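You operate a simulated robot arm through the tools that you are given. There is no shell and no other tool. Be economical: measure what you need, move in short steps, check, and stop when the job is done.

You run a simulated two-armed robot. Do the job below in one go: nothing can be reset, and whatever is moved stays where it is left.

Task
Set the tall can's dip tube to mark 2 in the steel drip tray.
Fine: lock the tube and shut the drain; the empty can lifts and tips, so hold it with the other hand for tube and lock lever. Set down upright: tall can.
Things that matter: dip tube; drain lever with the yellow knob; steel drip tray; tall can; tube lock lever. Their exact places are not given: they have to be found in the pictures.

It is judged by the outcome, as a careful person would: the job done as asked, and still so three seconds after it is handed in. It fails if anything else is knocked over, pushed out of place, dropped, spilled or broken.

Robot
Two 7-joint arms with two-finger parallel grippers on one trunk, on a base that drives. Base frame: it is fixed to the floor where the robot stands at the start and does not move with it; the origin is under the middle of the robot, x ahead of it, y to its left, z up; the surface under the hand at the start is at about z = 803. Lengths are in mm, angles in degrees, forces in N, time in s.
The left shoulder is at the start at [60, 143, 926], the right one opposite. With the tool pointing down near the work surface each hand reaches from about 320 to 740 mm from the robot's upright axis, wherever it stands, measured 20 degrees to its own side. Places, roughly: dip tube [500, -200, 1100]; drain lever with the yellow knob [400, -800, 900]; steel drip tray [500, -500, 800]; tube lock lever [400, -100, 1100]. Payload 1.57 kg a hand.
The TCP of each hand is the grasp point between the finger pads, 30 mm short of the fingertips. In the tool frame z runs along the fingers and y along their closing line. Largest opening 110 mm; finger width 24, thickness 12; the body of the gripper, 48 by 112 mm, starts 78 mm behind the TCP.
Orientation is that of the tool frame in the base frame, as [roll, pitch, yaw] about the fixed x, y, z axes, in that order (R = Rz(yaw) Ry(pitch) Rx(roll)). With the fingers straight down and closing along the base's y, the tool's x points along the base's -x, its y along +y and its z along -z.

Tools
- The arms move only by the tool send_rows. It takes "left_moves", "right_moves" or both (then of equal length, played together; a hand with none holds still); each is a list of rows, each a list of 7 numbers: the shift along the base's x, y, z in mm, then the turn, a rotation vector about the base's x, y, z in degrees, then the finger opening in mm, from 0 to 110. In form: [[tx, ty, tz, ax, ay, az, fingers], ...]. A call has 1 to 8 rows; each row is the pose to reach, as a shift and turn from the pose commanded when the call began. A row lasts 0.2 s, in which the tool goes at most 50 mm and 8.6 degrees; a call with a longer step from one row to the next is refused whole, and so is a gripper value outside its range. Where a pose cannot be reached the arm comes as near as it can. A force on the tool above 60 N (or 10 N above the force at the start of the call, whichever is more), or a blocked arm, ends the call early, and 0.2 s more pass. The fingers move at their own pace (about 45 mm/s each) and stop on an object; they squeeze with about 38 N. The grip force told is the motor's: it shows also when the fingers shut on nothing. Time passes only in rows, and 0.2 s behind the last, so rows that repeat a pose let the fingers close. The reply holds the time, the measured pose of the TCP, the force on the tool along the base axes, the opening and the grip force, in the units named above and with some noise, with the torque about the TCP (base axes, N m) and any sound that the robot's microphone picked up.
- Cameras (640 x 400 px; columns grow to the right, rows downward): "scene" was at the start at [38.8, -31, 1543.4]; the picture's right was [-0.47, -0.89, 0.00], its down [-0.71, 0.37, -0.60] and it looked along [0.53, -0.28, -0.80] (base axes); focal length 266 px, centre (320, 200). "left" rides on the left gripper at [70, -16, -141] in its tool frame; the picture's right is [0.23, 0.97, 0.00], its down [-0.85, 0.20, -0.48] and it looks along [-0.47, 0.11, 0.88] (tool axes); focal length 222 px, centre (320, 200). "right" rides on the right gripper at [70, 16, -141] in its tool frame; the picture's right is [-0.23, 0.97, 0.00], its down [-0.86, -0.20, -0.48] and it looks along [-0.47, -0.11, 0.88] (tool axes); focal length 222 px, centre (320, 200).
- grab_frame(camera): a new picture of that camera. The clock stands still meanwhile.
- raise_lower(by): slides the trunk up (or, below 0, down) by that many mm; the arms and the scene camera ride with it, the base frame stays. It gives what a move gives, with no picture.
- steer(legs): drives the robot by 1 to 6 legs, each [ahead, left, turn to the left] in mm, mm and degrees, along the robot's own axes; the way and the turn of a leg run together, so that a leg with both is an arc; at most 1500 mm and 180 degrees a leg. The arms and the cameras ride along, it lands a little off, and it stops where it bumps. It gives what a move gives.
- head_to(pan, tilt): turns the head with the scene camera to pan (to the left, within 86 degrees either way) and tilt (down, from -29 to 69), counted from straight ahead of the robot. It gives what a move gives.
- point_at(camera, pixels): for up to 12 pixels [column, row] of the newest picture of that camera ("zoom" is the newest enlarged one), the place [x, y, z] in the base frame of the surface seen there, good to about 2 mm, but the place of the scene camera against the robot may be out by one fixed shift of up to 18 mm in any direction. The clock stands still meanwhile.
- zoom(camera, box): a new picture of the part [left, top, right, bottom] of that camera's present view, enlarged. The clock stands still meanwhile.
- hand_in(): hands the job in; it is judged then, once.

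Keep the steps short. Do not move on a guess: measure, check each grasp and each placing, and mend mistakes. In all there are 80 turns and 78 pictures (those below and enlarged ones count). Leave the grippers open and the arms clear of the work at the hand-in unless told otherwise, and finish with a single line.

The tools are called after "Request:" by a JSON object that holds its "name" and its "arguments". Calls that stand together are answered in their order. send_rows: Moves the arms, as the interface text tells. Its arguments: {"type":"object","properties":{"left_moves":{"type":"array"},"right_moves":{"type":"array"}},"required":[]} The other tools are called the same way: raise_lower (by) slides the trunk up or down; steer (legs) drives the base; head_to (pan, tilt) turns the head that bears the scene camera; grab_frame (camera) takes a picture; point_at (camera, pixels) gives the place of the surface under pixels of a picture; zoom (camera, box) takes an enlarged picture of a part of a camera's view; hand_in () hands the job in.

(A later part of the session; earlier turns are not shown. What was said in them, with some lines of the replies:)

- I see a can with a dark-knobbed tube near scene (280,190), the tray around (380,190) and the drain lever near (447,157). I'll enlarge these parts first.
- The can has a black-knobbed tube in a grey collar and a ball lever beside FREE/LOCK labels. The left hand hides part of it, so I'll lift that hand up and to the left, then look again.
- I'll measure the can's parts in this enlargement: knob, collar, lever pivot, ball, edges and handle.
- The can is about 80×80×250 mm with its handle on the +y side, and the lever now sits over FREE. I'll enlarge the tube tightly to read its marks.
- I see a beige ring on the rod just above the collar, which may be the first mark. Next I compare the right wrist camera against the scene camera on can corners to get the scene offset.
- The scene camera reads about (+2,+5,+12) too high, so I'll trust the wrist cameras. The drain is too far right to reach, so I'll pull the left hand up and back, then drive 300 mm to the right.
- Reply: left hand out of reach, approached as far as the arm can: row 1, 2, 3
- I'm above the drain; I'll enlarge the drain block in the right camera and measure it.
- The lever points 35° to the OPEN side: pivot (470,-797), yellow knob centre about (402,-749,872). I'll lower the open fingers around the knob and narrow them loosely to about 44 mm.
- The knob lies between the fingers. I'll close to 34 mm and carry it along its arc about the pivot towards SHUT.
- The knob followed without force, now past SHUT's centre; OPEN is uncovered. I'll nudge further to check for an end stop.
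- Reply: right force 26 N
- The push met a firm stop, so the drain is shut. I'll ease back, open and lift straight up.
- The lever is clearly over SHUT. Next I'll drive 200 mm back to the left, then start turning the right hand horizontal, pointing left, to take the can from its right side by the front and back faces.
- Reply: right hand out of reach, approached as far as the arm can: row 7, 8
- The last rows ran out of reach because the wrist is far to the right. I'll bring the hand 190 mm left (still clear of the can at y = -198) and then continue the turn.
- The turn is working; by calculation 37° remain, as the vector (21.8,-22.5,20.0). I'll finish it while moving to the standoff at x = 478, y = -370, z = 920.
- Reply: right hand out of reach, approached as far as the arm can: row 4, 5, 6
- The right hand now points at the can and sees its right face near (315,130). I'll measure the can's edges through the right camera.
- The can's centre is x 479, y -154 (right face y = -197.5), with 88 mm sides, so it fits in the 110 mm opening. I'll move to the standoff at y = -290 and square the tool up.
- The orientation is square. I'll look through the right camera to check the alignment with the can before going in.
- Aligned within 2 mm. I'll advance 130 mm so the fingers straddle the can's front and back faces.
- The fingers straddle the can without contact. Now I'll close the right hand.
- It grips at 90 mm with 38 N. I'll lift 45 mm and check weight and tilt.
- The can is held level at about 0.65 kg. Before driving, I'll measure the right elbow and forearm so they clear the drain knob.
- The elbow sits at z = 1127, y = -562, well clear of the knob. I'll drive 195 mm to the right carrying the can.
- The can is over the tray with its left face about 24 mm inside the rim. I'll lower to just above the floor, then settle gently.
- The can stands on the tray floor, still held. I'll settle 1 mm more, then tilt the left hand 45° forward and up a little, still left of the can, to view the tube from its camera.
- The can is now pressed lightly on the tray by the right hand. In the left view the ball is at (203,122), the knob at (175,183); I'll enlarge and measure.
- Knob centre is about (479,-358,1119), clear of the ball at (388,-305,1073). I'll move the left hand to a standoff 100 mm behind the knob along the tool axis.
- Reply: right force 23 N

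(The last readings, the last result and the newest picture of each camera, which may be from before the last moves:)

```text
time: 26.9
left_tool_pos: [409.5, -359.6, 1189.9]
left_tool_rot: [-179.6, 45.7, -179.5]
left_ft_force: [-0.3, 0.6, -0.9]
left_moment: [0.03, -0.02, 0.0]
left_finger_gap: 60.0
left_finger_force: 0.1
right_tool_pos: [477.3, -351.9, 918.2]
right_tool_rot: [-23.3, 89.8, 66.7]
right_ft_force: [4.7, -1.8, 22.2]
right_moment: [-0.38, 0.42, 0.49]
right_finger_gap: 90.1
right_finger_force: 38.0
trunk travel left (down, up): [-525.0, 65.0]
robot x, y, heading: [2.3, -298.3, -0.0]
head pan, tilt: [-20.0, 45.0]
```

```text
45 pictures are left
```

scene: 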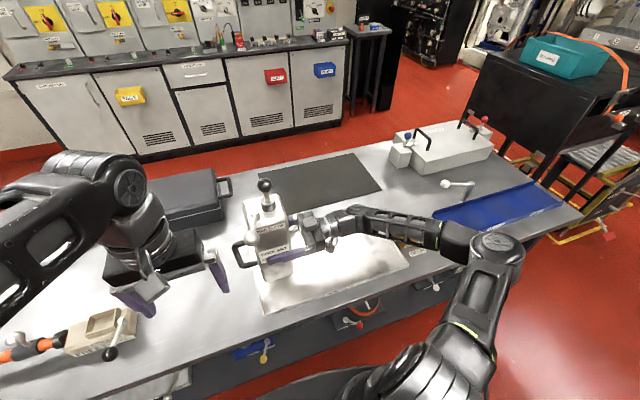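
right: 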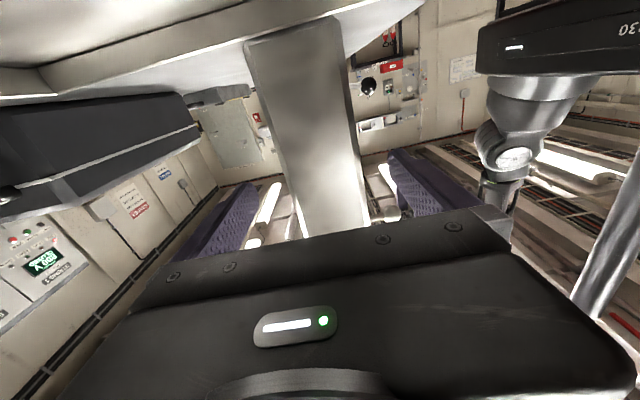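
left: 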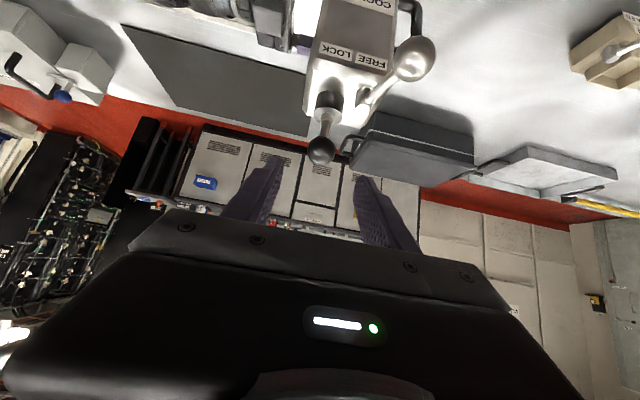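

Request:
{"name": "point_at", "arguments": {"camera": "left", "pixels": [[321, 149], [410, 62], [326, 122], [328, 105], [364, 104]]}}

Request:
{"name": "zoom", "arguments": {"camera": "left", "box": [290, 40, 450, 170]}}

```text
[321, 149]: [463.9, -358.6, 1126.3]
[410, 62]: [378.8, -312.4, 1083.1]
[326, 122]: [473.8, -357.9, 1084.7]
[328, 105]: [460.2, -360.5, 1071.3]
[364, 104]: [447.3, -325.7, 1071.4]
```

```text
3.08 times, centred on (370, 105) of left
```

zoom: 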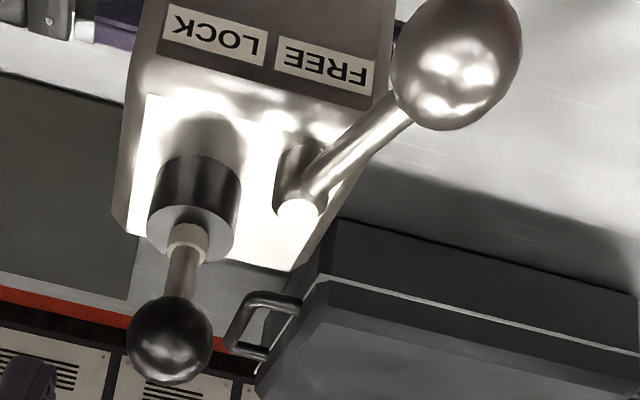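

Knob confirmed at about (477,-359,1118). I'll advance along the axis and close on the knob, leaving the tube still.

Request:
{"name": "send_rows", "arguments": {"left_moves": [[20, 0, -21, 0, 0, 0, 60], [40, 0, -42, 0, 0, 0, 60], [55, 0, -57, 0, 0, 0, 60], [68, 0.5, -71, 0, 0, 0, 60], [68, 0.5, -71, 0, 0, 0, 40], [68, 0.5, -71, 0, 0, 0, 24], [68, 0.5, -71, 0, 0, 0, 24]]}}

Request:
{"name": "grab_frame", "arguments": {"camera": "left"}}

```text
time: 28.5
left_tool_pos: [475.1, -358.1, 1120.7]
left_tool_rot: [-178.5, 45.5, -178.7]
left_ft_force: [-2.4, 5.1, 5.8]
left_moment: [0.05, 0.09, -0.05]
left_finger_gap: 31.1
left_finger_force: 21.3
right_tool_pos: [478.5, -353.4, 919.4]
right_tool_rot: [-28.3, 89.9, 61.9]
right_ft_force: [4.0, -4.5, 20.0]
right_moment: [0.73, 0.31, 0.53]
right_finger_gap: 90.0
right_finger_force: 38.3
trunk travel left (down, up): [-525.0, 65.0]
robot x, y, heading: [0.6, -295.2, 0.2]
head pan, tilt: [-20.0, 45.0]
```

```text
43 pictures are left
```

left: 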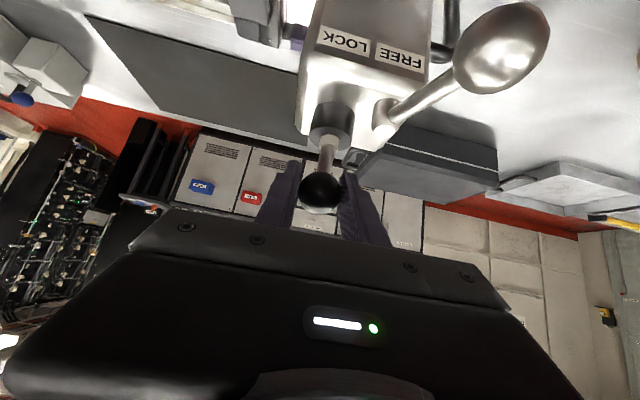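

The knob is held (31 mm). I'll pull up 16 mm slowly and watch force, sound and the exposed tube.

Request:
{"name": "send_rows", "arguments": {"left_moves": [[0, 0, 2, 0, 0, 0, 24], [0, 0, 4, 0, 0, 0, 24], [0, 0, 6, 0, 0, 0, 24], [0, 0, 8, 0, 0, 0, 24], [0, 0, 10, 0, 0, 0, 24], [0, 0, 12, 0, 0, 0, 24], [0, 0, 14, 0, 0, 0, 24], [0, 0, 16, 0, 0, 0, 24]]}}

Request:
{"name": "zoom", "arguments": {"camera": "left", "box": [280, 80, 380, 220]}}

Request:
{"name": "zoom", "arguments": {"camera": "scene", "box": [240, 160, 310, 250]}}

```text
time: 30.3
left_tool_pos: [480.0, -350.5, 1135.8]
left_tool_rot: [-177.0, 44.4, -177.2]
left_ft_force: [-11.2, -8.8, -2.0]
left_moment: [0.24, 0.29, 0.0]
left_finger_gap: 30.9
left_finger_force: 37.8
right_tool_pos: [479.1, -353.6, 917.7]
right_tool_rot: [-9.5, 89.8, 80.7]
right_ft_force: [15.2, 16.0, 20.0]
right_moment: [-0.56, 1.03, 0.03]
right_finger_gap: 89.9
right_finger_force: 37.9
trunk travel left (down, up): [-525.0, 65.0]
robot x, y, heading: [-0.7, -296.8, -0.2]
head pan, tilt: [-20.0, 45.0]
```

```text
2.86 times, centred on (330, 150) of left
```

zoom: 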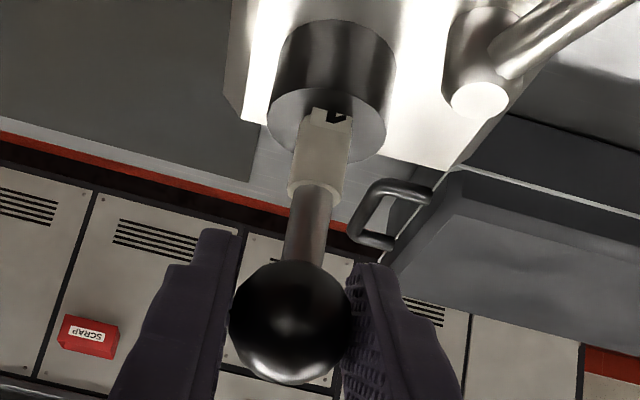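

```text
4.44 times, centred on (275, 205) of scene
```

zoom: 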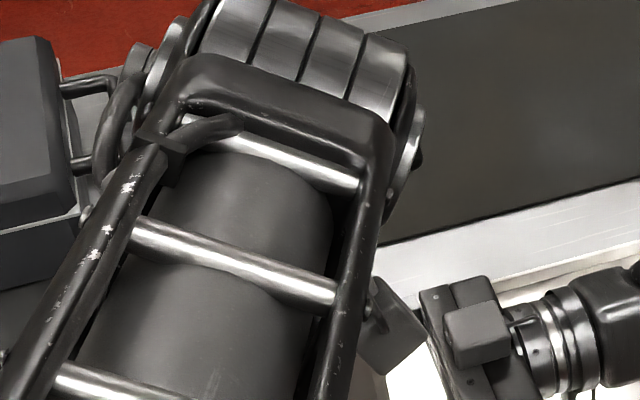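

The tube rose about 16 mm and a dark marking is emerging at the collar. I'll enlarge it.

Request:
{"name": "zoom", "arguments": {"camera": "left", "box": [315, 108, 347, 150]}}

Request:
{"name": "grab_frame", "arguments": {"camera": "left"}}

Request:
{"name": "point_at", "arguments": {"camera": "left", "pixels": [[336, 112], [331, 135], [328, 160], [370, 115], [330, 105], [350, 40], [310, 60]]}}

```text
9.52 times, centred on (331, 129) of left
```

zoom: 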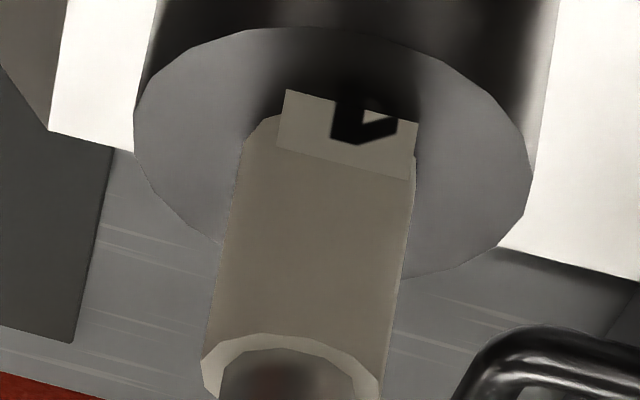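

```text
39 pictures are left
```

left: 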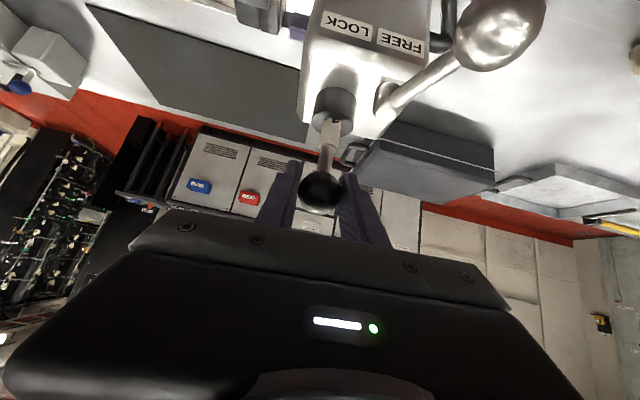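

```text
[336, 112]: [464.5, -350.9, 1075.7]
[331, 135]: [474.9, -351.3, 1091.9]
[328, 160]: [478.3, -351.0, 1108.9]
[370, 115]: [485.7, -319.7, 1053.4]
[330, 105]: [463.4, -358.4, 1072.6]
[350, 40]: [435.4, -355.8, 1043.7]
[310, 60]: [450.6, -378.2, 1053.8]
```

The tip of an upside-down "1" is emerging on the tube's tag. The left hand has drifted sideways (+5,+7 mm) with side force, so I'll ease back sideways while pulling 8 mm more.

Request:
{"name": "send_rows", "arguments": {"left_moves": [[-2, -2, 0, 0, 0, 0, 24], [-4, -5, 1, 0, 0, 0, 24], [-4, -6, 3, 0, 0, 0, 24], [-4, -6, 5, 0, 0, 0, 24], [-4, -6, 7, 0, 0, 0, 24], [-4, -6, 8, 0, 0, 0, 24]]}}

Request:
{"name": "zoom", "arguments": {"camera": "left", "box": [300, 85, 360, 165]}}

```text
time: 31.7
left_tool_pos: [479.3, -351.6, 1145.6]
left_tool_rot: [-175.1, 43.8, -175.4]
left_ft_force: [-2.9, 2.0, -1.6]
left_moment: [0.37, -0.47, 0.14]
left_finger_gap: 30.8
left_finger_force: 38.5
right_tool_pos: [477.9, -354.3, 917.5]
right_tool_rot: [5.7, 89.9, 96.0]
right_ft_force: [3.9, -2.4, 17.6]
right_moment: [0.76, 0.55, -0.21]
right_finger_gap: 90.0
right_finger_force: 38.3
trunk travel left (down, up): [-525.0, 65.0]
robot x, y, heading: [1.8, -297.5, 0.1]
head pan, tilt: [-20.0, 45.0]
```

```text
5.00 times, centred on (330, 125) of left
```

zoom: 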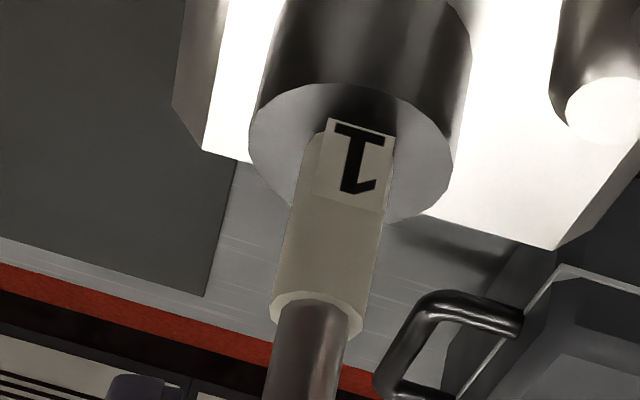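

"1" is now fully visible at the collar and the side forces are small. I'll keep pulling, 12 mm more.

Request:
{"name": "send_rows", "arguments": {"left_moves": [[0, 0, 2, 0, 0, 0, 24], [0, 0, 4, 0, 0, 0, 24], [0, 0, 6, 0, 0, 0, 24], [0, 0, 8, 0, 0, 0, 24], [0, 0, 10, 0, 0, 0, 24], [0, 0, 12, 0, 0, 0, 24]]}}

Request:
{"name": "zoom", "arguments": {"camera": "left", "box": [300, 75, 360, 165]}}

```text
time: 33.1
left_tool_pos: [479.7, -349.9, 1157.0]
left_tool_rot: [-174.7, 43.5, -175.2]
left_ft_force: [-7.6, -4.9, -1.0]
left_moment: [0.04, -0.08, 0.14]
left_finger_gap: 30.7
left_finger_force: 38.4
right_tool_pos: [478.2, -353.8, 917.3]
right_tool_rot: [-30.4, 89.9, 59.9]
right_ft_force: [7.1, 2.3, 16.6]
right_moment: [-0.92, 1.24, -0.28]
right_finger_gap: 90.2
right_finger_force: 37.8
trunk travel left (down, up): [-525.0, 65.0]
robot x, y, heading: [2.3, -296.0, -0.1]
head pan, tilt: [-20.0, 45.0]
```

```text
4.44 times, centred on (330, 120) of left
```

zoom: 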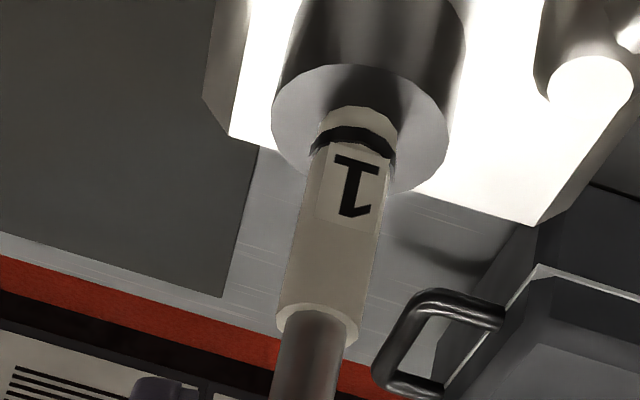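

A black ring sits below "1": that ring at the collar edge is mark 1. I'll pull on for "2" and its ring.

Request:
{"name": "send_rows", "arguments": {"left_moves": [[-1, -1, 2, 0, 0, 0, 24], [-1, -2, 4, 0, 0, 0, 24], [-1, -2, 6, 0, 0, 0, 24], [-1, -2, 8, 0, 0, 0, 24], [-1, -2, 10, 0, 0, 0, 24], [-1, -2, 12, 0, 0, 0, 24], [-1, -2, 14, 0, 0, 0, 24]]}}

Request:
{"name": "zoom", "arguments": {"camera": "left", "box": [300, 65, 360, 155]}}

```text
time: 34.7
left_tool_pos: [478.2, -352.7, 1171.7]
left_tool_rot: [-174.1, 43.3, -175.1]
left_ft_force: [-1.4, 6.3, -1.6]
left_moment: [0.29, -0.32, 0.21]
left_finger_gap: 31.3
left_finger_force: 38.1
right_tool_pos: [479.2, -354.5, 917.2]
right_tool_rot: [14.5, 89.9, 104.7]
right_ft_force: [0.5, -5.4, 4.4]
right_moment: [1.2, 0.52, -0.17]
right_finger_gap: 89.9
right_finger_force: 37.5
trunk travel left (down, up): [-525.0, 65.0]
robot x, y, heading: [0.1, -294.1, 0.0]
head pan, tilt: [-20.0, 45.0]
```

```text
4.44 times, centred on (330, 110) of left
```

zoom: 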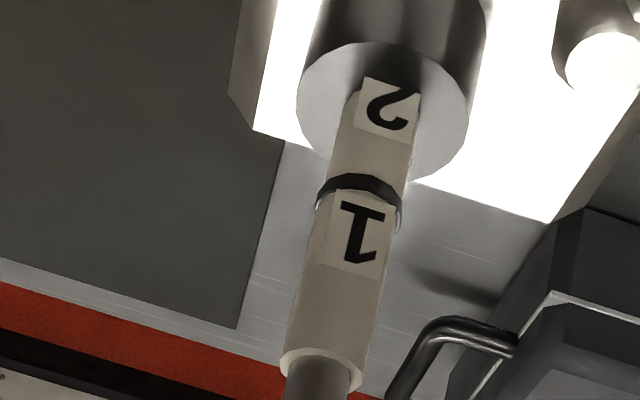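

"2" is almost fully out. I'll pull 4 mm more so that its ring shows at the collar edge.

Request:
{"name": "send_rows", "arguments": {"left_moves": [[0, 0, 1, 0, 0, 0, 24], [0, 0, 2, 0, 0, 0, 24], [0, 0, 3, 0, 0, 0, 24], [0, 0, 4, 0, 0, 0, 24], [0, 0, 4, 0, 0, 0, 24]]}}

Request:
{"name": "zoom", "arguments": {"camera": "left", "box": [315, 65, 355, 115]}}

```text
time: 35.9
left_tool_pos: [478.7, -355.2, 1176.8]
left_tool_rot: [-173.8, 43.3, -175.0]
left_ft_force: [0.3, 4.3, -1.0]
left_moment: [0.05, -0.37, 0.14]
left_finger_gap: 30.7
left_finger_force: 37.9
right_tool_pos: [479.1, -353.4, 918.1]
right_tool_rot: [-23.2, 89.8, 67.1]
right_ft_force: [-0.6, -5.0, 0.5]
right_moment: [1.14, 0.28, -0.12]
right_finger_gap: 90.2
right_finger_force: 38.0
trunk travel left (down, up): [-525.0, 65.0]
robot x, y, heading: [-0.3, -298.8, -0.2]
head pan, tilt: [-20.0, 45.0]
```

```text
8.00 times, centred on (335, 90) of left
```

zoom: 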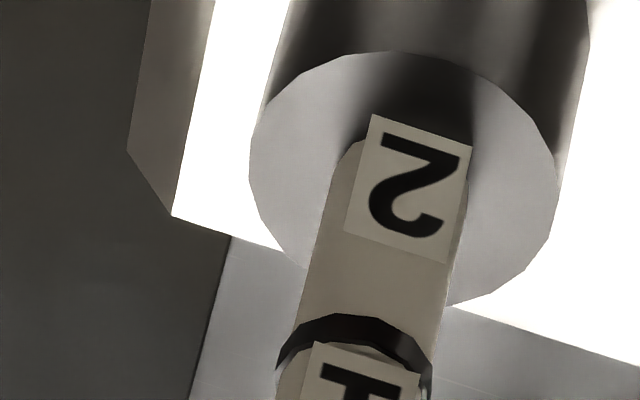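

The whole "2" tag is out, and its ring lies right at the tag's lower edge. I'll go 2 mm more.

Request:
{"name": "send_rows", "arguments": {"left_moves": [[0, 0, 1, 0, 0, 0, 24], [0, 0, 2, 0, 0, 0, 24], [0, 0, 2, 0, 0, 0, 24]]}}

Request:
{"name": "zoom", "arguments": {"camera": "left", "box": [315, 60, 355, 110]}}

```text
time: 36.7
left_tool_pos: [479.3, -353.0, 1178.0]
left_tool_rot: [-173.8, 43.3, -175.1]
left_ft_force: [0.0, 5.6, -2.2]
left_moment: [0.24, -0.12, 0.16]
left_finger_gap: 30.9
left_finger_force: 37.7
right_tool_pos: [478.8, -354.1, 917.3]
right_tool_rot: [-6.7, 90.0, 83.5]
right_ft_force: [0.3, -5.0, 1.6]
right_moment: [0.99, 0.13, -0.11]
right_finger_gap: 89.9
right_finger_force: 37.4
trunk travel left (down, up): [-525.0, 65.0]
robot x, y, heading: [1.4, -294.3, -0.2]
head pan, tilt: [-20.0, 45.0]
```

```text
8.00 times, centred on (335, 85) of left
```

zoom: 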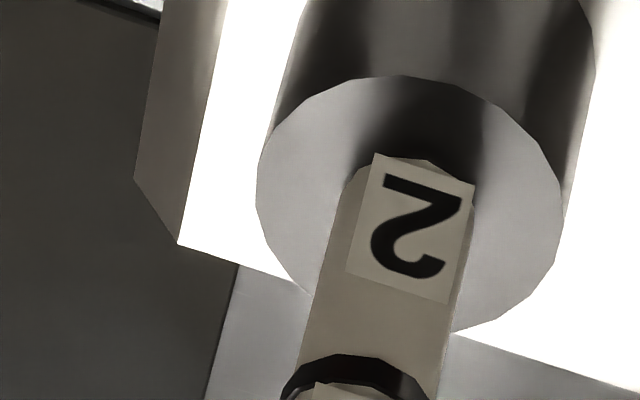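

The tag's base is out but the ring isn't clearly seen yet. I'll go another 2 mm.

Request:
{"name": "send_rows", "arguments": {"left_moves": [[0, 0, 1, 0, 0, 0, 24], [0, 0, 2, 0, 0, 0, 24], [0, 0, 2, 0, 0, 0, 24]]}}

Request:
{"name": "zoom", "arguments": {"camera": "left", "box": [315, 60, 355, 110]}}

```text
time: 37.5
left_tool_pos: [478.5, -354.4, 1180.7]
left_tool_rot: [-173.6, 43.4, -175.2]
left_ft_force: [-1.3, 6.2, -1.7]
left_moment: [0.18, -0.04, 0.11]
left_finger_gap: 30.9
left_finger_force: 38.4
right_tool_pos: [478.9, -354.0, 917.7]
right_tool_rot: [16.4, 89.9, 106.8]
right_ft_force: [1.0, -5.9, 1.3]
right_moment: [1.26, 0.45, -0.09]
right_finger_gap: 89.6
right_finger_force: 37.9
trunk travel left (down, up): [-525.0, 65.0]
robot x, y, heading: [-0.1, -296.3, 0.1]
head pan, tilt: [-20.0, 45.0]
```

```text
8.00 times, centred on (335, 85) of left
```

zoom: 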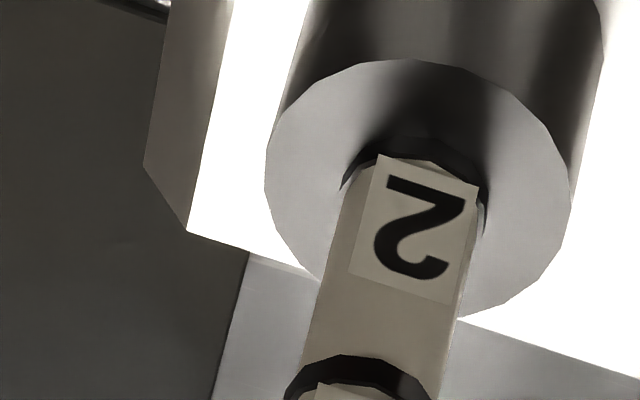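

Ring 2 is emerging right at the collar rim. I'll enlarge finely and measure both rings against the collar top.

Request:
{"name": "grab_frame", "arguments": {"camera": "left"}}

Request:
{"name": "zoom", "arguments": {"camera": "left", "box": [326, 70, 350, 116]}}

Request:
{"name": "point_at", "arguments": {"camera": "zoom", "pixels": [[320, 30], [200, 100], [205, 120], [440, 130], [330, 80], [340, 105], [250, 330], [250, 300], [420, 350], [320, 290], [230, 210], [350, 200]]}}

```text
32 pictures are left
```

left: 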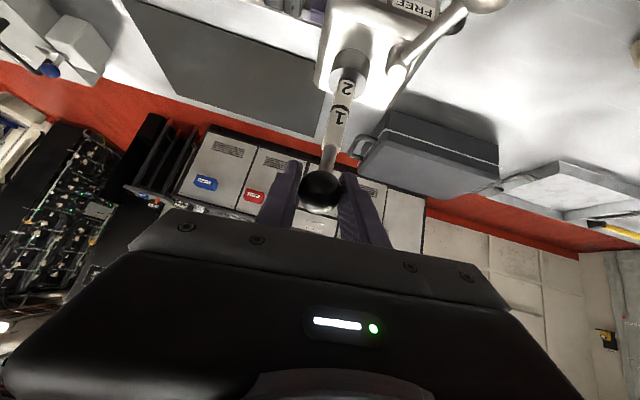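

```text
8.70 times, centred on (338, 93) of left
```

zoom: 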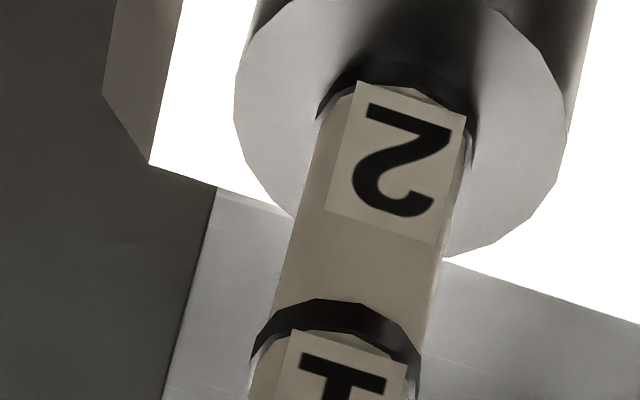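

```text
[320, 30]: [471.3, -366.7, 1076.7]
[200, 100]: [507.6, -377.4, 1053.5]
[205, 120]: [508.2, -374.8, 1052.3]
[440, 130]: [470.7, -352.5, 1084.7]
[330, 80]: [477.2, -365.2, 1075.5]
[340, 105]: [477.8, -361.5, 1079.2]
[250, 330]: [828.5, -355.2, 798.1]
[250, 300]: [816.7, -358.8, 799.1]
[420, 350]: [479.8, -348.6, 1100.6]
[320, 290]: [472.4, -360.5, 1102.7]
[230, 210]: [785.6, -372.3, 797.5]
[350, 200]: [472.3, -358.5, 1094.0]
```

The ring of mark 2 sits at the collar rim, and the pull measures 60 mm (1120.7→1180.7), twice the roughly 30 mm ring spacing. I'll open the left hand and back off along the tool axis, then check that the tube stays.

Request:
{"name": "send_rows", "arguments": {"left_moves": [[0, 0, 0, 0, 0, 0, 36], [0, 0, 0, 0, 0, 0, 50], [0, 0, 0, 0, 0, 0, 60], [-14, 1, 14, 0, 0, 0, 60], [-35, 3, 36, 0, 0, 0, 60], [-52, 4, 54, 0, 0, 0, 60], [-69, 5, 72, 0, 0, 0, 60]]}}

Request:
{"name": "grab_frame", "arguments": {"camera": "left"}}

```text
time: 39.1
left_tool_pos: [407.2, -353.5, 1247.2]
left_tool_rot: [-179.0, 45.0, -178.4]
left_ft_force: [0.4, 0.5, -0.7]
left_moment: [-0.01, -0.01, -0.02]
left_finger_gap: 60.2
left_finger_force: 0.1
right_tool_pos: [479.6, -352.8, 918.3]
right_tool_rot: [-17.6, 89.9, 72.6]
right_ft_force: [-0.1, 0.2, -6.0]
right_moment: [-0.08, -0.1, 0.03]
right_finger_gap: 89.6
right_finger_force: 38.0
trunk travel left (down, up): [-525.0, 65.0]
robot x, y, heading: [1.9, -298.4, -0.2]
head pan, tilt: [-20.0, 45.0]
```

```text
30 pictures are left
```

left: 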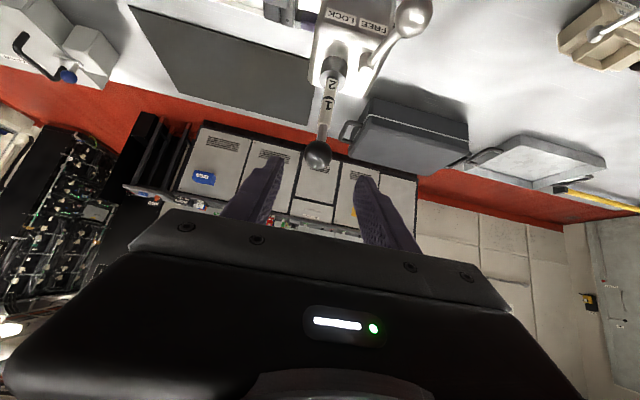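

The tube stays up. But the right hand now carries 6 N, the can's whole weight, so the can was drawn up a few mm in the grip. I'll look closely before lowering it.

Request:
{"name": "zoom", "arguments": {"camera": "left", "box": [305, 50, 355, 130]}}

Request:
{"name": "zoom", "arguments": {"camera": "scene", "box": [225, 200, 335, 310]}}

Request:
{"name": "point_at", "arguments": {"camera": "left", "pixels": [[329, 100], [326, 130], [335, 62], [345, 62], [360, 55], [318, 155], [330, 87]]}}

```text
5.00 times, centred on (330, 90) of left
```

zoom: 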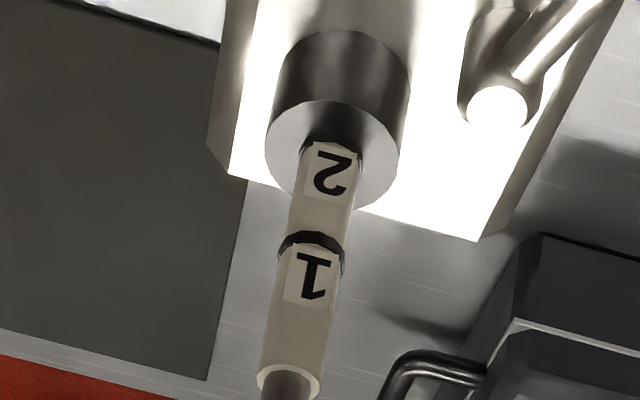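

```text
3.64 times, centred on (280, 255) of scene
```

zoom: 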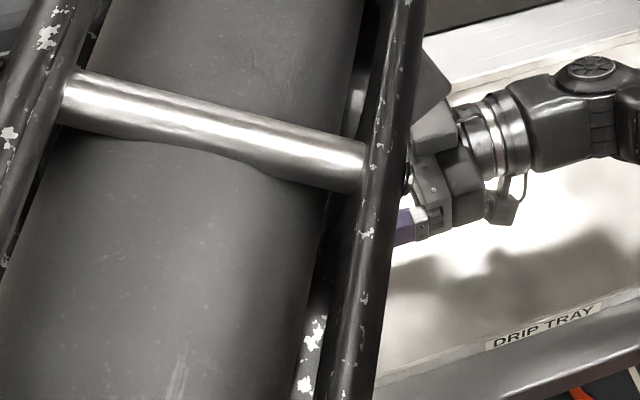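

```text
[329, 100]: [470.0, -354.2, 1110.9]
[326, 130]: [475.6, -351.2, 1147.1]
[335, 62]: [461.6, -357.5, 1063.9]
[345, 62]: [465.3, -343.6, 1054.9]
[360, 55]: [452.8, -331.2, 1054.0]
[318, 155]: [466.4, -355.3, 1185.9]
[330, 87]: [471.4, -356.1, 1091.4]
```

Mark 2's ring is at the rim. Now I'll lower the right hand slowly until the can is seated again on the tray.

Request:
{"name": "send_rows", "arguments": {"right_moves": [[0, 0, -0.5, 0, 0, 0, 80], [0, 0, -1, 0, 0, 0, 80], [0, 0, -1.5, 0, 0, 0, 80], [0, 0, -2, 0, 0, 0, 80], [0, 0, -2.5, 0, 0, 0, 80], [0, 0, -2.5, 0, 0, 0, 80]]}}

```text
time: 40.5
left_tool_pos: [406.7, -355.7, 1248.5]
left_tool_rot: [-178.9, 45.3, -178.5]
left_ft_force: [0.5, 0.2, -0.6]
left_moment: [-0.03, -0.02, 0.0]
left_finger_gap: 59.9
left_finger_force: 0.1
right_tool_pos: [479.5, -352.3, 915.2]
right_tool_rot: [-22.1, 89.8, 68.2]
right_ft_force: [1.0, -0.2, -0.4]
right_moment: [0.27, -0.43, -0.05]
right_finger_gap: 90.1
right_finger_force: 37.8
trunk travel left (down, up): [-525.0, 65.0]
robot x, y, heading: [-2.4, -297.5, -0.1]
head pan, tilt: [-20.0, 45.0]
```

The can is seated (about 0 N). I'll press 1 mm more and bring the left hand to a standoff in front of the lever ball, then look.

Request:
{"name": "send_rows", "arguments": {"right_moves": [[0, 0, -0.5, 0, 0, 0, 80], [0, 0, -1, 0, 0, 0, 80], [0, 0, -1, 0, 0, 0, 80], [0, 0, -1, 0, 0, 0, 80]], "left_moves": [[-35, 8, -10, 0, 0, 0, 60], [-60, 20, -45, 0, 0, 0, 60], [-74, 35, -82, 0, 0, 0, 60], [-76, 45, -112, 0, 0, 0, 60]]}}

Request:
{"name": "grab_frame", "arguments": {"camera": "left"}}

```text
time: 41.5
left_tool_pos: [325.2, -316.7, 1139.2]
left_tool_rot: [-179.8, 45.8, -180.0]
left_ft_force: [0.3, -0.2, 0.7]
left_moment: [-0.01, 0.0, 0.03]
left_finger_gap: 60.0
left_finger_force: 0.1
right_tool_pos: [479.2, -353.8, 916.0]
right_tool_rot: [-26.7, 89.8, 63.6]
right_ft_force: [1.0, -0.8, 7.9]
right_moment: [0.49, -0.66, -0.06]
right_finger_gap: 90.1
right_finger_force: 38.1
trunk travel left (down, up): [-525.0, 65.0]
robot x, y, heading: [2.9, -299.5, -0.1]
head pan, tilt: [-20.0, 45.0]
```

```text
27 pictures are left
```

left: 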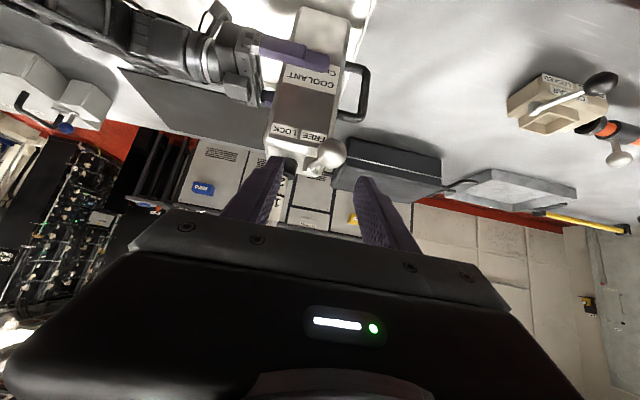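

Request:
{"name": "zoom", "arguments": {"camera": "left", "box": [260, 100, 370, 200]}}

Request:
{"name": "point_at", "arguments": {"camera": "zoom", "pixels": [[380, 210], [305, 290], [300, 265], [330, 250], [345, 155], [230, 130], [400, 200], [360, 220]]}}

```text
4.00 times, centred on (315, 150) of left
```

zoom: 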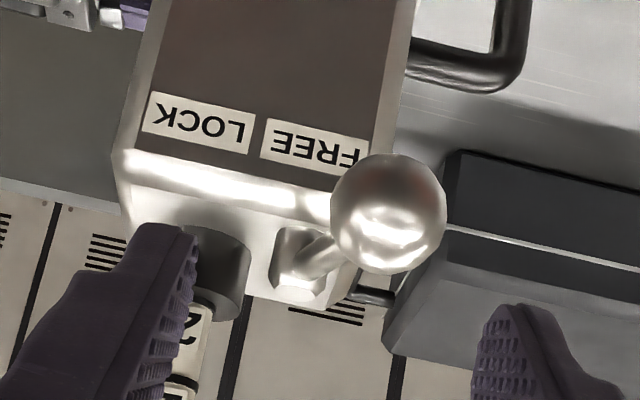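

```text
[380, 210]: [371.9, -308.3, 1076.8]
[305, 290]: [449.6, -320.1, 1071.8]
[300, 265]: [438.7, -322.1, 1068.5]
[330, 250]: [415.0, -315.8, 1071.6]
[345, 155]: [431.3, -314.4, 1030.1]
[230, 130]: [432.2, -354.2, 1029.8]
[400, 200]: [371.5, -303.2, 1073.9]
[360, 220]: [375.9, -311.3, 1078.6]
```

The ball centre is (386,-307,1069), pivot (453,-322). I'll advance to the ball and cage it with the left fingers.

Request:
{"name": "send_rows", "arguments": {"left_moves": [[15, 5, -17, 0, 0, 0, 60], [30, 10, -35, 0, 0, 0, 60], [45, 10, -52, 0, 0, 0, 60], [60, 10, -69, 0, 0, 0, 60], [60, 10, -69, 0, 0, 0, 45], [60, 10, -69, 0, 0, 0, 34], [60, 10, -69, 0, 0, 0, 34]]}}

Request:
{"name": "grab_frame", "arguments": {"camera": "left"}}

```text
time: 43.1
left_tool_pos: [387.4, -306.1, 1067.9]
left_tool_rot: [-179.7, 45.7, -179.6]
left_ft_force: [0.0, 0.9, 0.1]
left_moment: [-0.04, 0.02, 0.01]
left_finger_gap: 34.1
left_finger_force: 0.1
right_tool_pos: [477.8, -352.7, 915.6]
right_tool_rot: [-19.7, 89.7, 70.5]
right_ft_force: [1.2, -1.6, 15.4]
right_moment: [0.78, -0.17, -0.09]
right_finger_gap: 89.8
right_finger_force: 38.2
trunk travel left (down, up): [-525.0, 65.0]
robot x, y, heading: [1.6, -296.3, -0.1]
head pan, tilt: [-20.0, 45.0]
```

```text
25 pictures are left
```

left: 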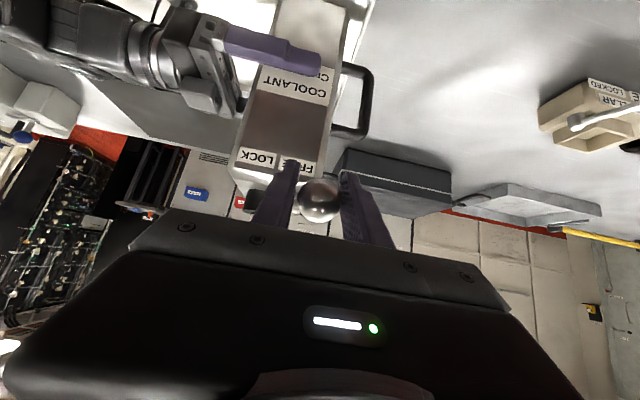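

The ball is caged. I'll sweep it towards LOCK along its arc to about -22°, watching the force.

Request:
{"name": "send_rows", "arguments": {"left_moves": [[-1.4, -8.3, 0, 0, 0, 0, 33], [-1.8, -16.7, 0, 0, 0, 0, 33], [-1.1, -25.1, 0, 0, 0, 0, 33], [0.6, -33.4, 0, 0, 0, 0, 33], [3.2, -41.3, 0, 0, 0, 0, 33]]}}

Request:
{"name": "zoom", "arguments": {"camera": "left", "box": [230, 100, 410, 240]}}

```text
time: 44.3
left_tool_pos: [386.5, -345.3, 1064.7]
left_tool_rot: [-175.9, 43.1, -177.1]
left_ft_force: [-0.8, 1.0, 0.3]
left_moment: [-0.03, -0.04, -0.06]
left_finger_gap: 34.5
left_finger_force: 1.0
right_tool_pos: [478.9, -352.2, 914.3]
right_tool_rot: [-18.2, 89.9, 72.0]
right_ft_force: [0.1, -5.7, 14.3]
right_moment: [0.17, 0.52, 0.3]
right_finger_gap: 89.8
right_finger_force: 37.6
trunk travel left (down, up): [-525.0, 65.0]
robot x, y, heading: [-3.1, -293.4, 0.0]
head pan, tilt: [-20.0, 45.0]
```

```text
2.86 times, centred on (320, 170) of left
```

zoom: 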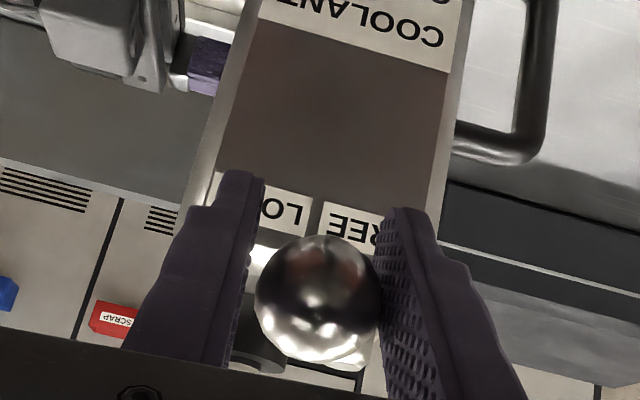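

No resistance yet. I'll continue the arc towards LOCK up to about -43° or a stop.

Request:
{"name": "send_rows", "arguments": {"left_moves": [[2, -4, 1, 0, 0, 0, 33], [3.7, -8, 2, 0, 0, 0, 33], [6, -11.5, 2, 0, 0, 0, 33], [8.2, -15, 2, 0, 0, 0, 33], [11, -18, 2, 0, 0, 0, 33], [13.5, -21.3, 2, 0, 0, 0, 33]]}}

Request:
{"name": "zoom", "arguments": {"camera": "left", "box": [230, 100, 410, 240]}}

```text
time: 45.7
left_tool_pos: [397.4, -374.1, 1072.2]
left_tool_rot: [-172.7, 41.5, -175.7]
left_ft_force: [-4.6, 2.6, -7.2]
left_moment: [-0.15, 0.21, 0.11]
left_finger_gap: 36.2
left_finger_force: 1.6
right_tool_pos: [478.5, -354.2, 913.6]
right_tool_rot: [-16.5, 89.9, 73.8]
right_ft_force: [1.2, -6.0, 13.7]
right_moment: [0.01, 0.86, 0.08]
right_finger_gap: 89.7
right_finger_force: 37.4
trunk travel left (down, up): [-525.0, 65.0]
robot x, y, heading: [-1.7, -295.6, -0.2]
head pan, tilt: [-20.0, 45.0]
```

```text
2.86 times, centred on (320, 170) of left
```

zoom: 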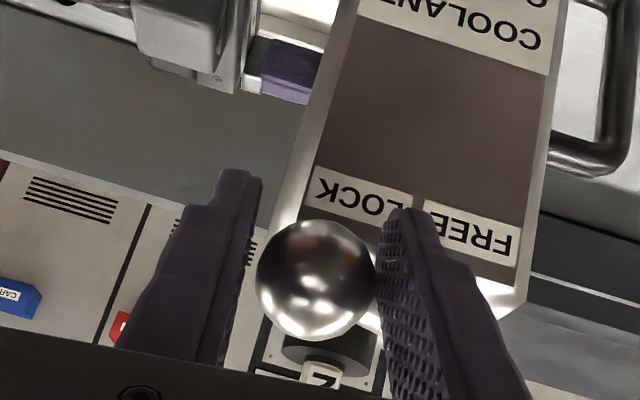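

The ball is now over LOCK at about -43°, with force starting. I'll push on along the tangent to find the stop.

Request:
{"name": "send_rows", "arguments": {"left_moves": [[2, -2, 0, 0, 0, 0, 33], [4, -4, 0, 0, 0, 0, 33], [6, -6, 0, 0, 0, 0, 33], [8, -7, 0, 0, 0, 0, 33], [10, -8, 0, 0, 0, 0, 33]]}}

Request:
{"name": "zoom", "arguments": {"camera": "left", "box": [230, 100, 410, 240]}}

```text
time: 46.7
left_tool_pos: [400.4, -379.6, 1071.6]
left_tool_rot: [-171.8, 41.0, -175.7]
left_ft_force: [-0.7, 4.7, -3.3]
left_moment: [-0.09, 0.01, 0.01]
left_finger_gap: 38.1
left_finger_force: 3.0
right_tool_pos: [479.1, -355.0, 915.9]
right_tool_rot: [4.8, 89.8, 94.8]
right_ft_force: [-1.1, -4.8, 3.3]
right_moment: [0.53, 0.21, 0.31]
right_finger_gap: 89.8
right_finger_force: 38.3
trunk travel left (down, up): [-525.0, 65.0]
robot x, y, heading: [-1.2, -294.6, -0.1]
head pan, tilt: [-20.0, 45.0]
stopped in row 4 (left hand): the arm was blocked; the commanded pose is now the measured one
```

```text
2.86 times, centred on (320, 170) of left
```

zoom: 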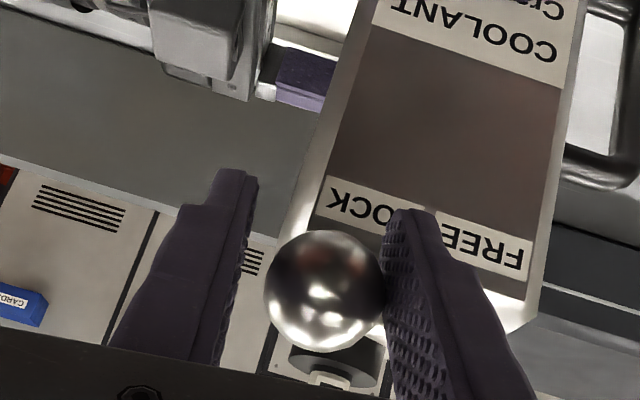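

The arm was blocked: the lever seems to be at its stop. I'll open the left hand, back away along its axis and inspect.

Request:
{"name": "send_rows", "arguments": {"left_moves": [[0, 2, 0, 0, 0, 0, 50], [0, 2, 0, 0, 0, 0, 62], [-14, 2, 14, 0, 0, 0, 62], [-35, 2, 36, 0, 0, 0, 62], [-60, 5, 65, 0, 0, 0, 62], [-75, 15, 100, 0, 0, 0, 62]]}}

Request:
{"name": "grab_frame", "arguments": {"camera": "left"}}

Request:
{"name": "zoom", "arguments": {"camera": "left", "box": [260, 60, 400, 190]}}

```text
time: 48.1
left_tool_pos: [324.4, -367.5, 1172.7]
left_tool_rot: [-171.9, 41.3, -176.2]
left_ft_force: [0.5, -0.6, 0.1]
left_moment: [0.01, 0.03, -0.03]
left_finger_gap: 61.9
left_finger_force: 0.1
right_tool_pos: [479.5, -353.9, 914.1]
right_tool_rot: [-30.1, 89.9, 60.0]
right_ft_force: [-1.5, -0.3, 1.2]
right_moment: [-0.25, -0.17, -0.07]
right_finger_gap: 89.8
right_finger_force: 38.5
trunk travel left (down, up): [-525.0, 65.0]
robot x, y, heading: [-0.8, -297.2, -0.1]
head pan, tilt: [-20.0, 45.0]
```

```text
21 pictures are left
```

left: 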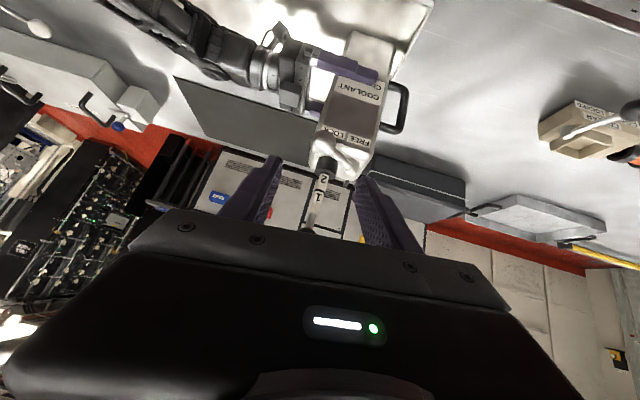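

```text
3.08 times, centred on (330, 125) of left
```

zoom: 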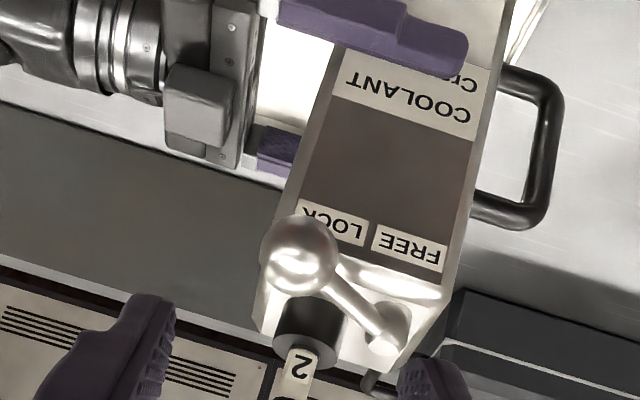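

The lever points over LOCK and "2" is at the collar. I'll withdraw the left hand to the left so that the scene camera can verify tube and can.

Request:
{"name": "send_rows", "arguments": {"left_moves": [[-5, 30, 10, 0, 0, 0, 80], [-5, 75, 10, 0, 0, 0, 100], [-5, 120, 10, 0, 0, 0, 110], [-5, 165, 10, 0, 0, 0, 110], [-5, 210, 10, 0, 0, 0, 110]]}}

Request:
{"name": "zoom", "arguments": {"camera": "scene", "box": [225, 150, 335, 310]}}

Request:
{"name": "zoom", "arguments": {"camera": "scene", "box": [255, 165, 293, 215]}}

```text
time: 49.3
left_tool_pos: [322.1, -157.1, 1184.3]
left_tool_rot: [-171.8, 41.0, -175.8]
left_ft_force: [-0.5, 1.0, 0.1]
left_moment: [0.01, 0.01, 0.01]
left_finger_gap: 109.9
left_finger_force: 0.0
right_tool_pos: [479.4, -353.6, 915.1]
right_tool_rot: [-42.4, 89.8, 47.7]
right_ft_force: [0.2, 1.7, -1.6]
right_moment: [-0.06, -0.26, 0.05]
right_finger_gap: 89.5
right_finger_force: 38.3
trunk travel left (down, up): [-525.0, 65.0]
robot x, y, heading: [-0.3, -300.1, -0.2]
head pan, tilt: [-20.0, 45.0]
```

```text
2.50 times, centred on (280, 230) of scene
```

zoom: 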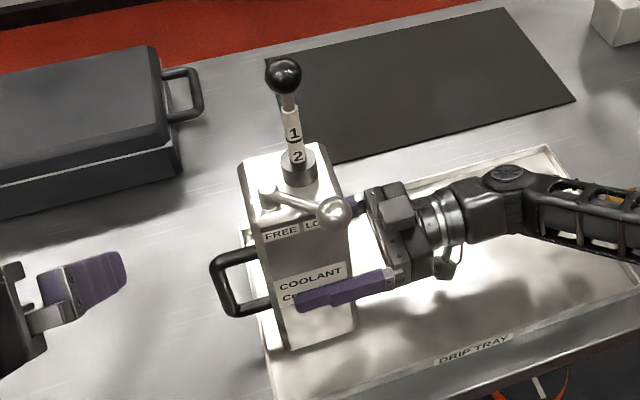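

```text
8.00 times, centred on (274, 190) of scene
```

zoom: 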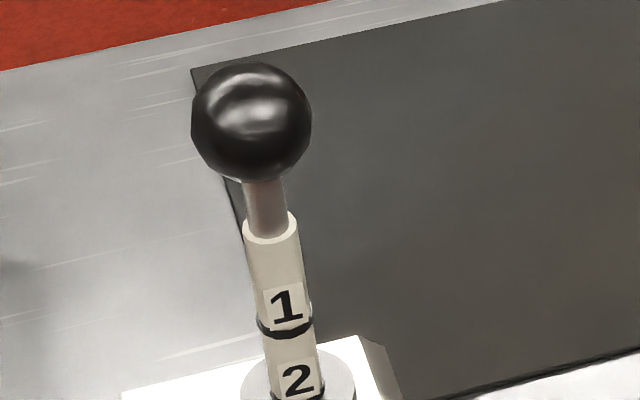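

Clear view: lever at LOCK, "2" at the collar. One finer enlargement of ring 2 at the rim to check height.

Request:
{"name": "zoom", "arguments": {"camera": "scene", "box": [262, 196, 290, 228]}}

```text
12.50 times, centred on (276, 212) of scene
```

zoom: 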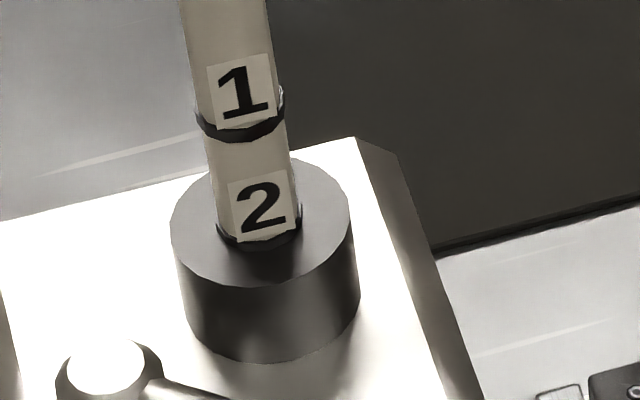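

Ring 2 is about half above the rim, so the tube is exactly at mark 2. I'll settle the right hand 1 mm and open it.

Request:
{"name": "send_rows", "arguments": {"right_moves": [[0, 0, -0.5, 0, 0, 0, 80], [0, 0, -0.8, 0, 0, 0, 80], [0, 0, -0.8, 0, 0, 0, 95], [0, 0, -0.8, 0, 0, 0, 110], [0, 0, -0.8, 0, 0, 0, 110]]}}

Request:
{"name": "grab_frame", "arguments": {"camera": "right"}}

Request:
{"name": "zoom", "arguments": {"camera": "scene", "box": [225, 150, 335, 310]}}

```text
time: 50.5
left_tool_pos: [322.4, -157.8, 1184.4]
left_tool_rot: [-171.8, 41.1, -175.8]
left_ft_force: [0.8, 0.0, -0.2]
left_moment: [0.05, 0.0, -0.03]
left_finger_gap: 110.0
left_finger_force: 0.1
right_tool_pos: [479.9, -354.6, 912.6]
right_tool_rot: [-23.0, 89.9, 67.1]
right_ft_force: [-1.0, 0.3, -0.3]
right_moment: [-0.03, 0.01, -0.02]
right_finger_gap: 109.8
right_finger_force: 0.0
trunk travel left (down, up): [-525.0, 65.0]
robot x, y, heading: [1.4, -297.1, 0.0]
head pan, tilt: [-20.0, 45.0]
```

```text
16 pictures are left
```

right: 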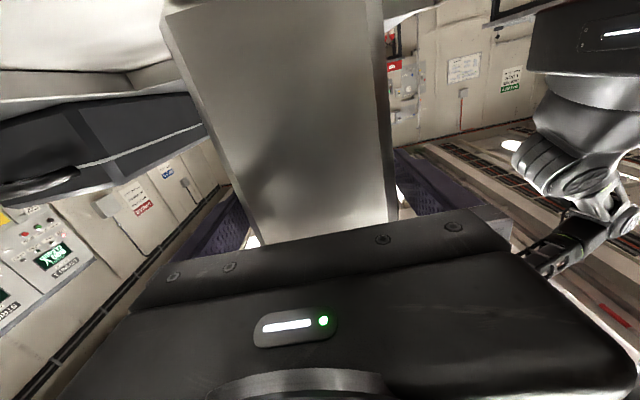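

```text
2.50 times, centred on (280, 230) of scene
```

zoom: 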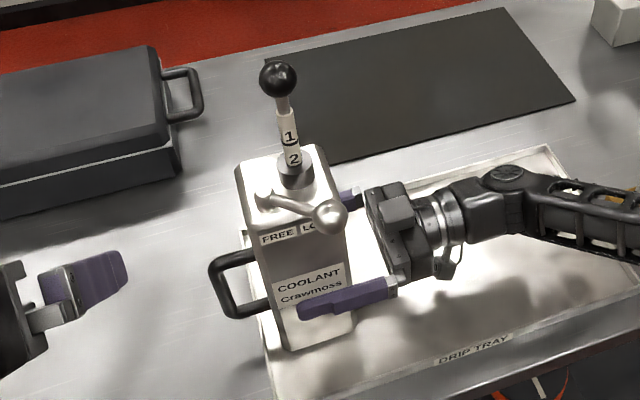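

The can stands upright on its own with fingers open. I'll back the right hand straight out to the right, gently at first.

Request:
{"name": "send_rows", "arguments": {"right_moves": [[0, -10, 0, 0, 0, 0, 110], [0, -25, 0, 0, 0, 0, 110], [0, -45, 0, 0, 0, 0, 110], [0, -70, 0, 0, 0, 0, 110], [0, -100, 10, 0, 0, 0, 110], [0, -130, 30, 0, 0, 0, 110]]}}

Request:
{"name": "grab_frame", "arguments": {"camera": "scene"}}

Request:
{"name": "zoom", "arguments": {"camera": "scene", "box": [225, 150, 335, 310]}}

```text
time: 51.9
left_tool_pos: [321.5, -158.0, 1183.7]
left_tool_rot: [-171.7, 41.2, -175.8]
left_ft_force: [-0.3, 0.8, -1.0]
left_moment: [-0.01, 0.02, -0.02]
left_finger_gap: 110.1
left_finger_force: 0.0
right_tool_pos: [480.7, -483.7, 946.6]
right_tool_rot: [-24.7, 89.8, 65.6]
right_ft_force: [0.1, 1.4, 0.2]
right_moment: [0.0, 0.01, -0.03]
right_finger_gap: 110.0
right_finger_force: 0.0
trunk travel left (down, up): [-525.0, 65.0]
robot x, y, heading: [-0.7, -296.7, 0.1]
head pan, tilt: [-20.0, 45.0]
```

```text
14 pictures are left
```

scene: 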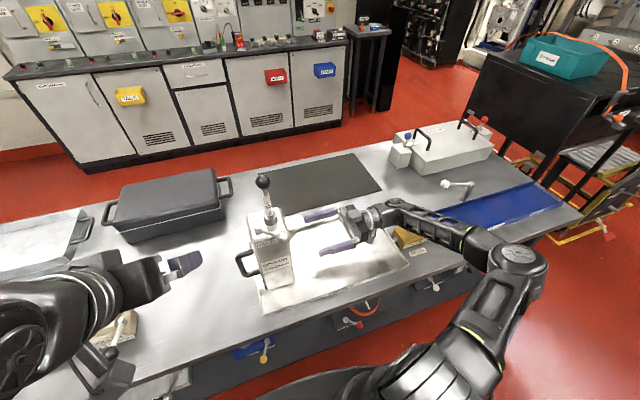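

```text
2.50 times, centred on (280, 230) of scene
```

zoom: 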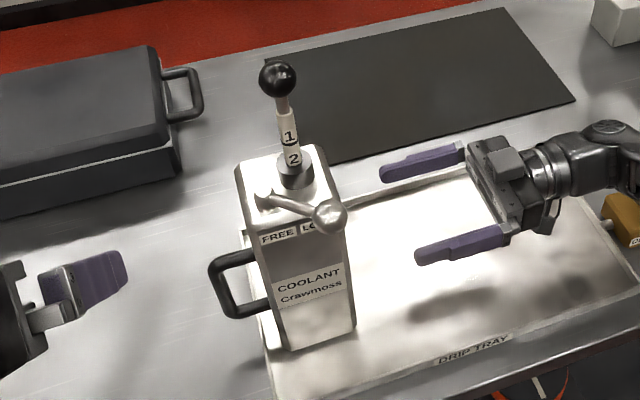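

The can stands free, mark 2 and LOCK unchanged. I'll lift the right hand clear and check the can's footing and the drain lever.

Request:
{"name": "point_at", "arguments": {"camera": "zoom", "pixels": [[285, 343], [345, 328], [320, 335], [265, 350], [262, 255], [340, 240], [240, 165], [318, 148], [265, 300]]}}

Request:
{"name": "send_rows", "arguments": {"right_moves": [[0, -15, 40, 0, 0, 0, 110], [0, -30, 80, 0, 0, 0, 110], [0, -30, 110, 0, 0, 0, 110]]}}

Request:
{"name": "zoom", "arguments": {"camera": "scene", "box": [370, 210, 450, 270]}}

Request:
{"name": "zoom", "arguments": {"camera": "scene", "box": [225, 165, 345, 315]}}

```text
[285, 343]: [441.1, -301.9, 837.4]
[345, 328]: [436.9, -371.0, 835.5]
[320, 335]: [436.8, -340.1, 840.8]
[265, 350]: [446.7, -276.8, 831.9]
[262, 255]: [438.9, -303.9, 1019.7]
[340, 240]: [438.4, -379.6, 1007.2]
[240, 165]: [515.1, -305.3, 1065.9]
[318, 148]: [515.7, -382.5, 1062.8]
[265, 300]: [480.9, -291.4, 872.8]
```

```text
time: 52.7
left_tool_pos: [321.6, -158.3, 1183.6]
left_tool_rot: [-171.7, 41.1, -175.8]
left_ft_force: [0.6, -0.5, 0.7]
left_moment: [0.0, 0.0, -0.02]
left_finger_gap: 109.9
left_finger_force: 0.1
right_tool_pos: [478.3, -515.0, 1057.3]
right_tool_rot: [-33.9, 89.9, 56.3]
right_ft_force: [0.3, 0.6, 0.1]
right_moment: [-0.03, 0.04, 0.02]
right_finger_gap: 110.1
right_finger_force: 0.0
trunk travel left (down, up): [-525.0, 65.0]
robot x, y, heading: [-1.4, -297.2, 0.2]
head pan, tilt: [-20.0, 45.0]
```

```text
6.67 times, centred on (410, 240) of scene
```

zoom: 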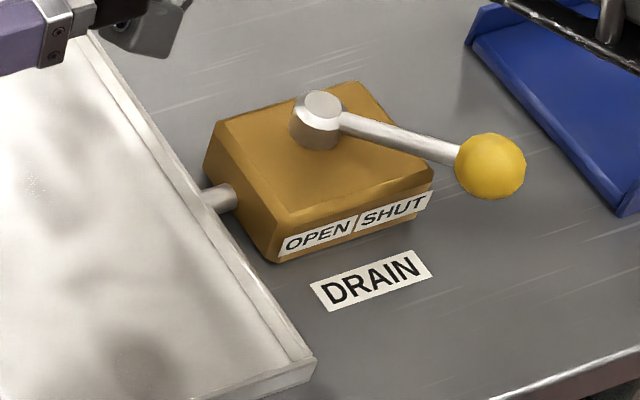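

```text
2.67 times, centred on (285, 240) of scene
```

zoom: 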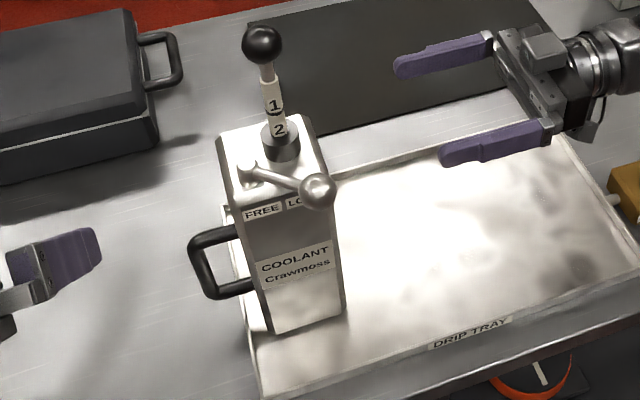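

Everything checks: the can is upright inside the tray (front face x about 437 at both top and bottom), the tube is at mark 2, its lever is on LOCK, the drain is on SHUT, and both hands are open and clear. I'll hand in.

Request:
{"name": "hand_in", "arguments": {}}

```text
The job is handed in.
```

The tall can stands upright in the steel drip tray with its dip tube locked at mark 2, the drain is shut, and both grippers are open and clear.
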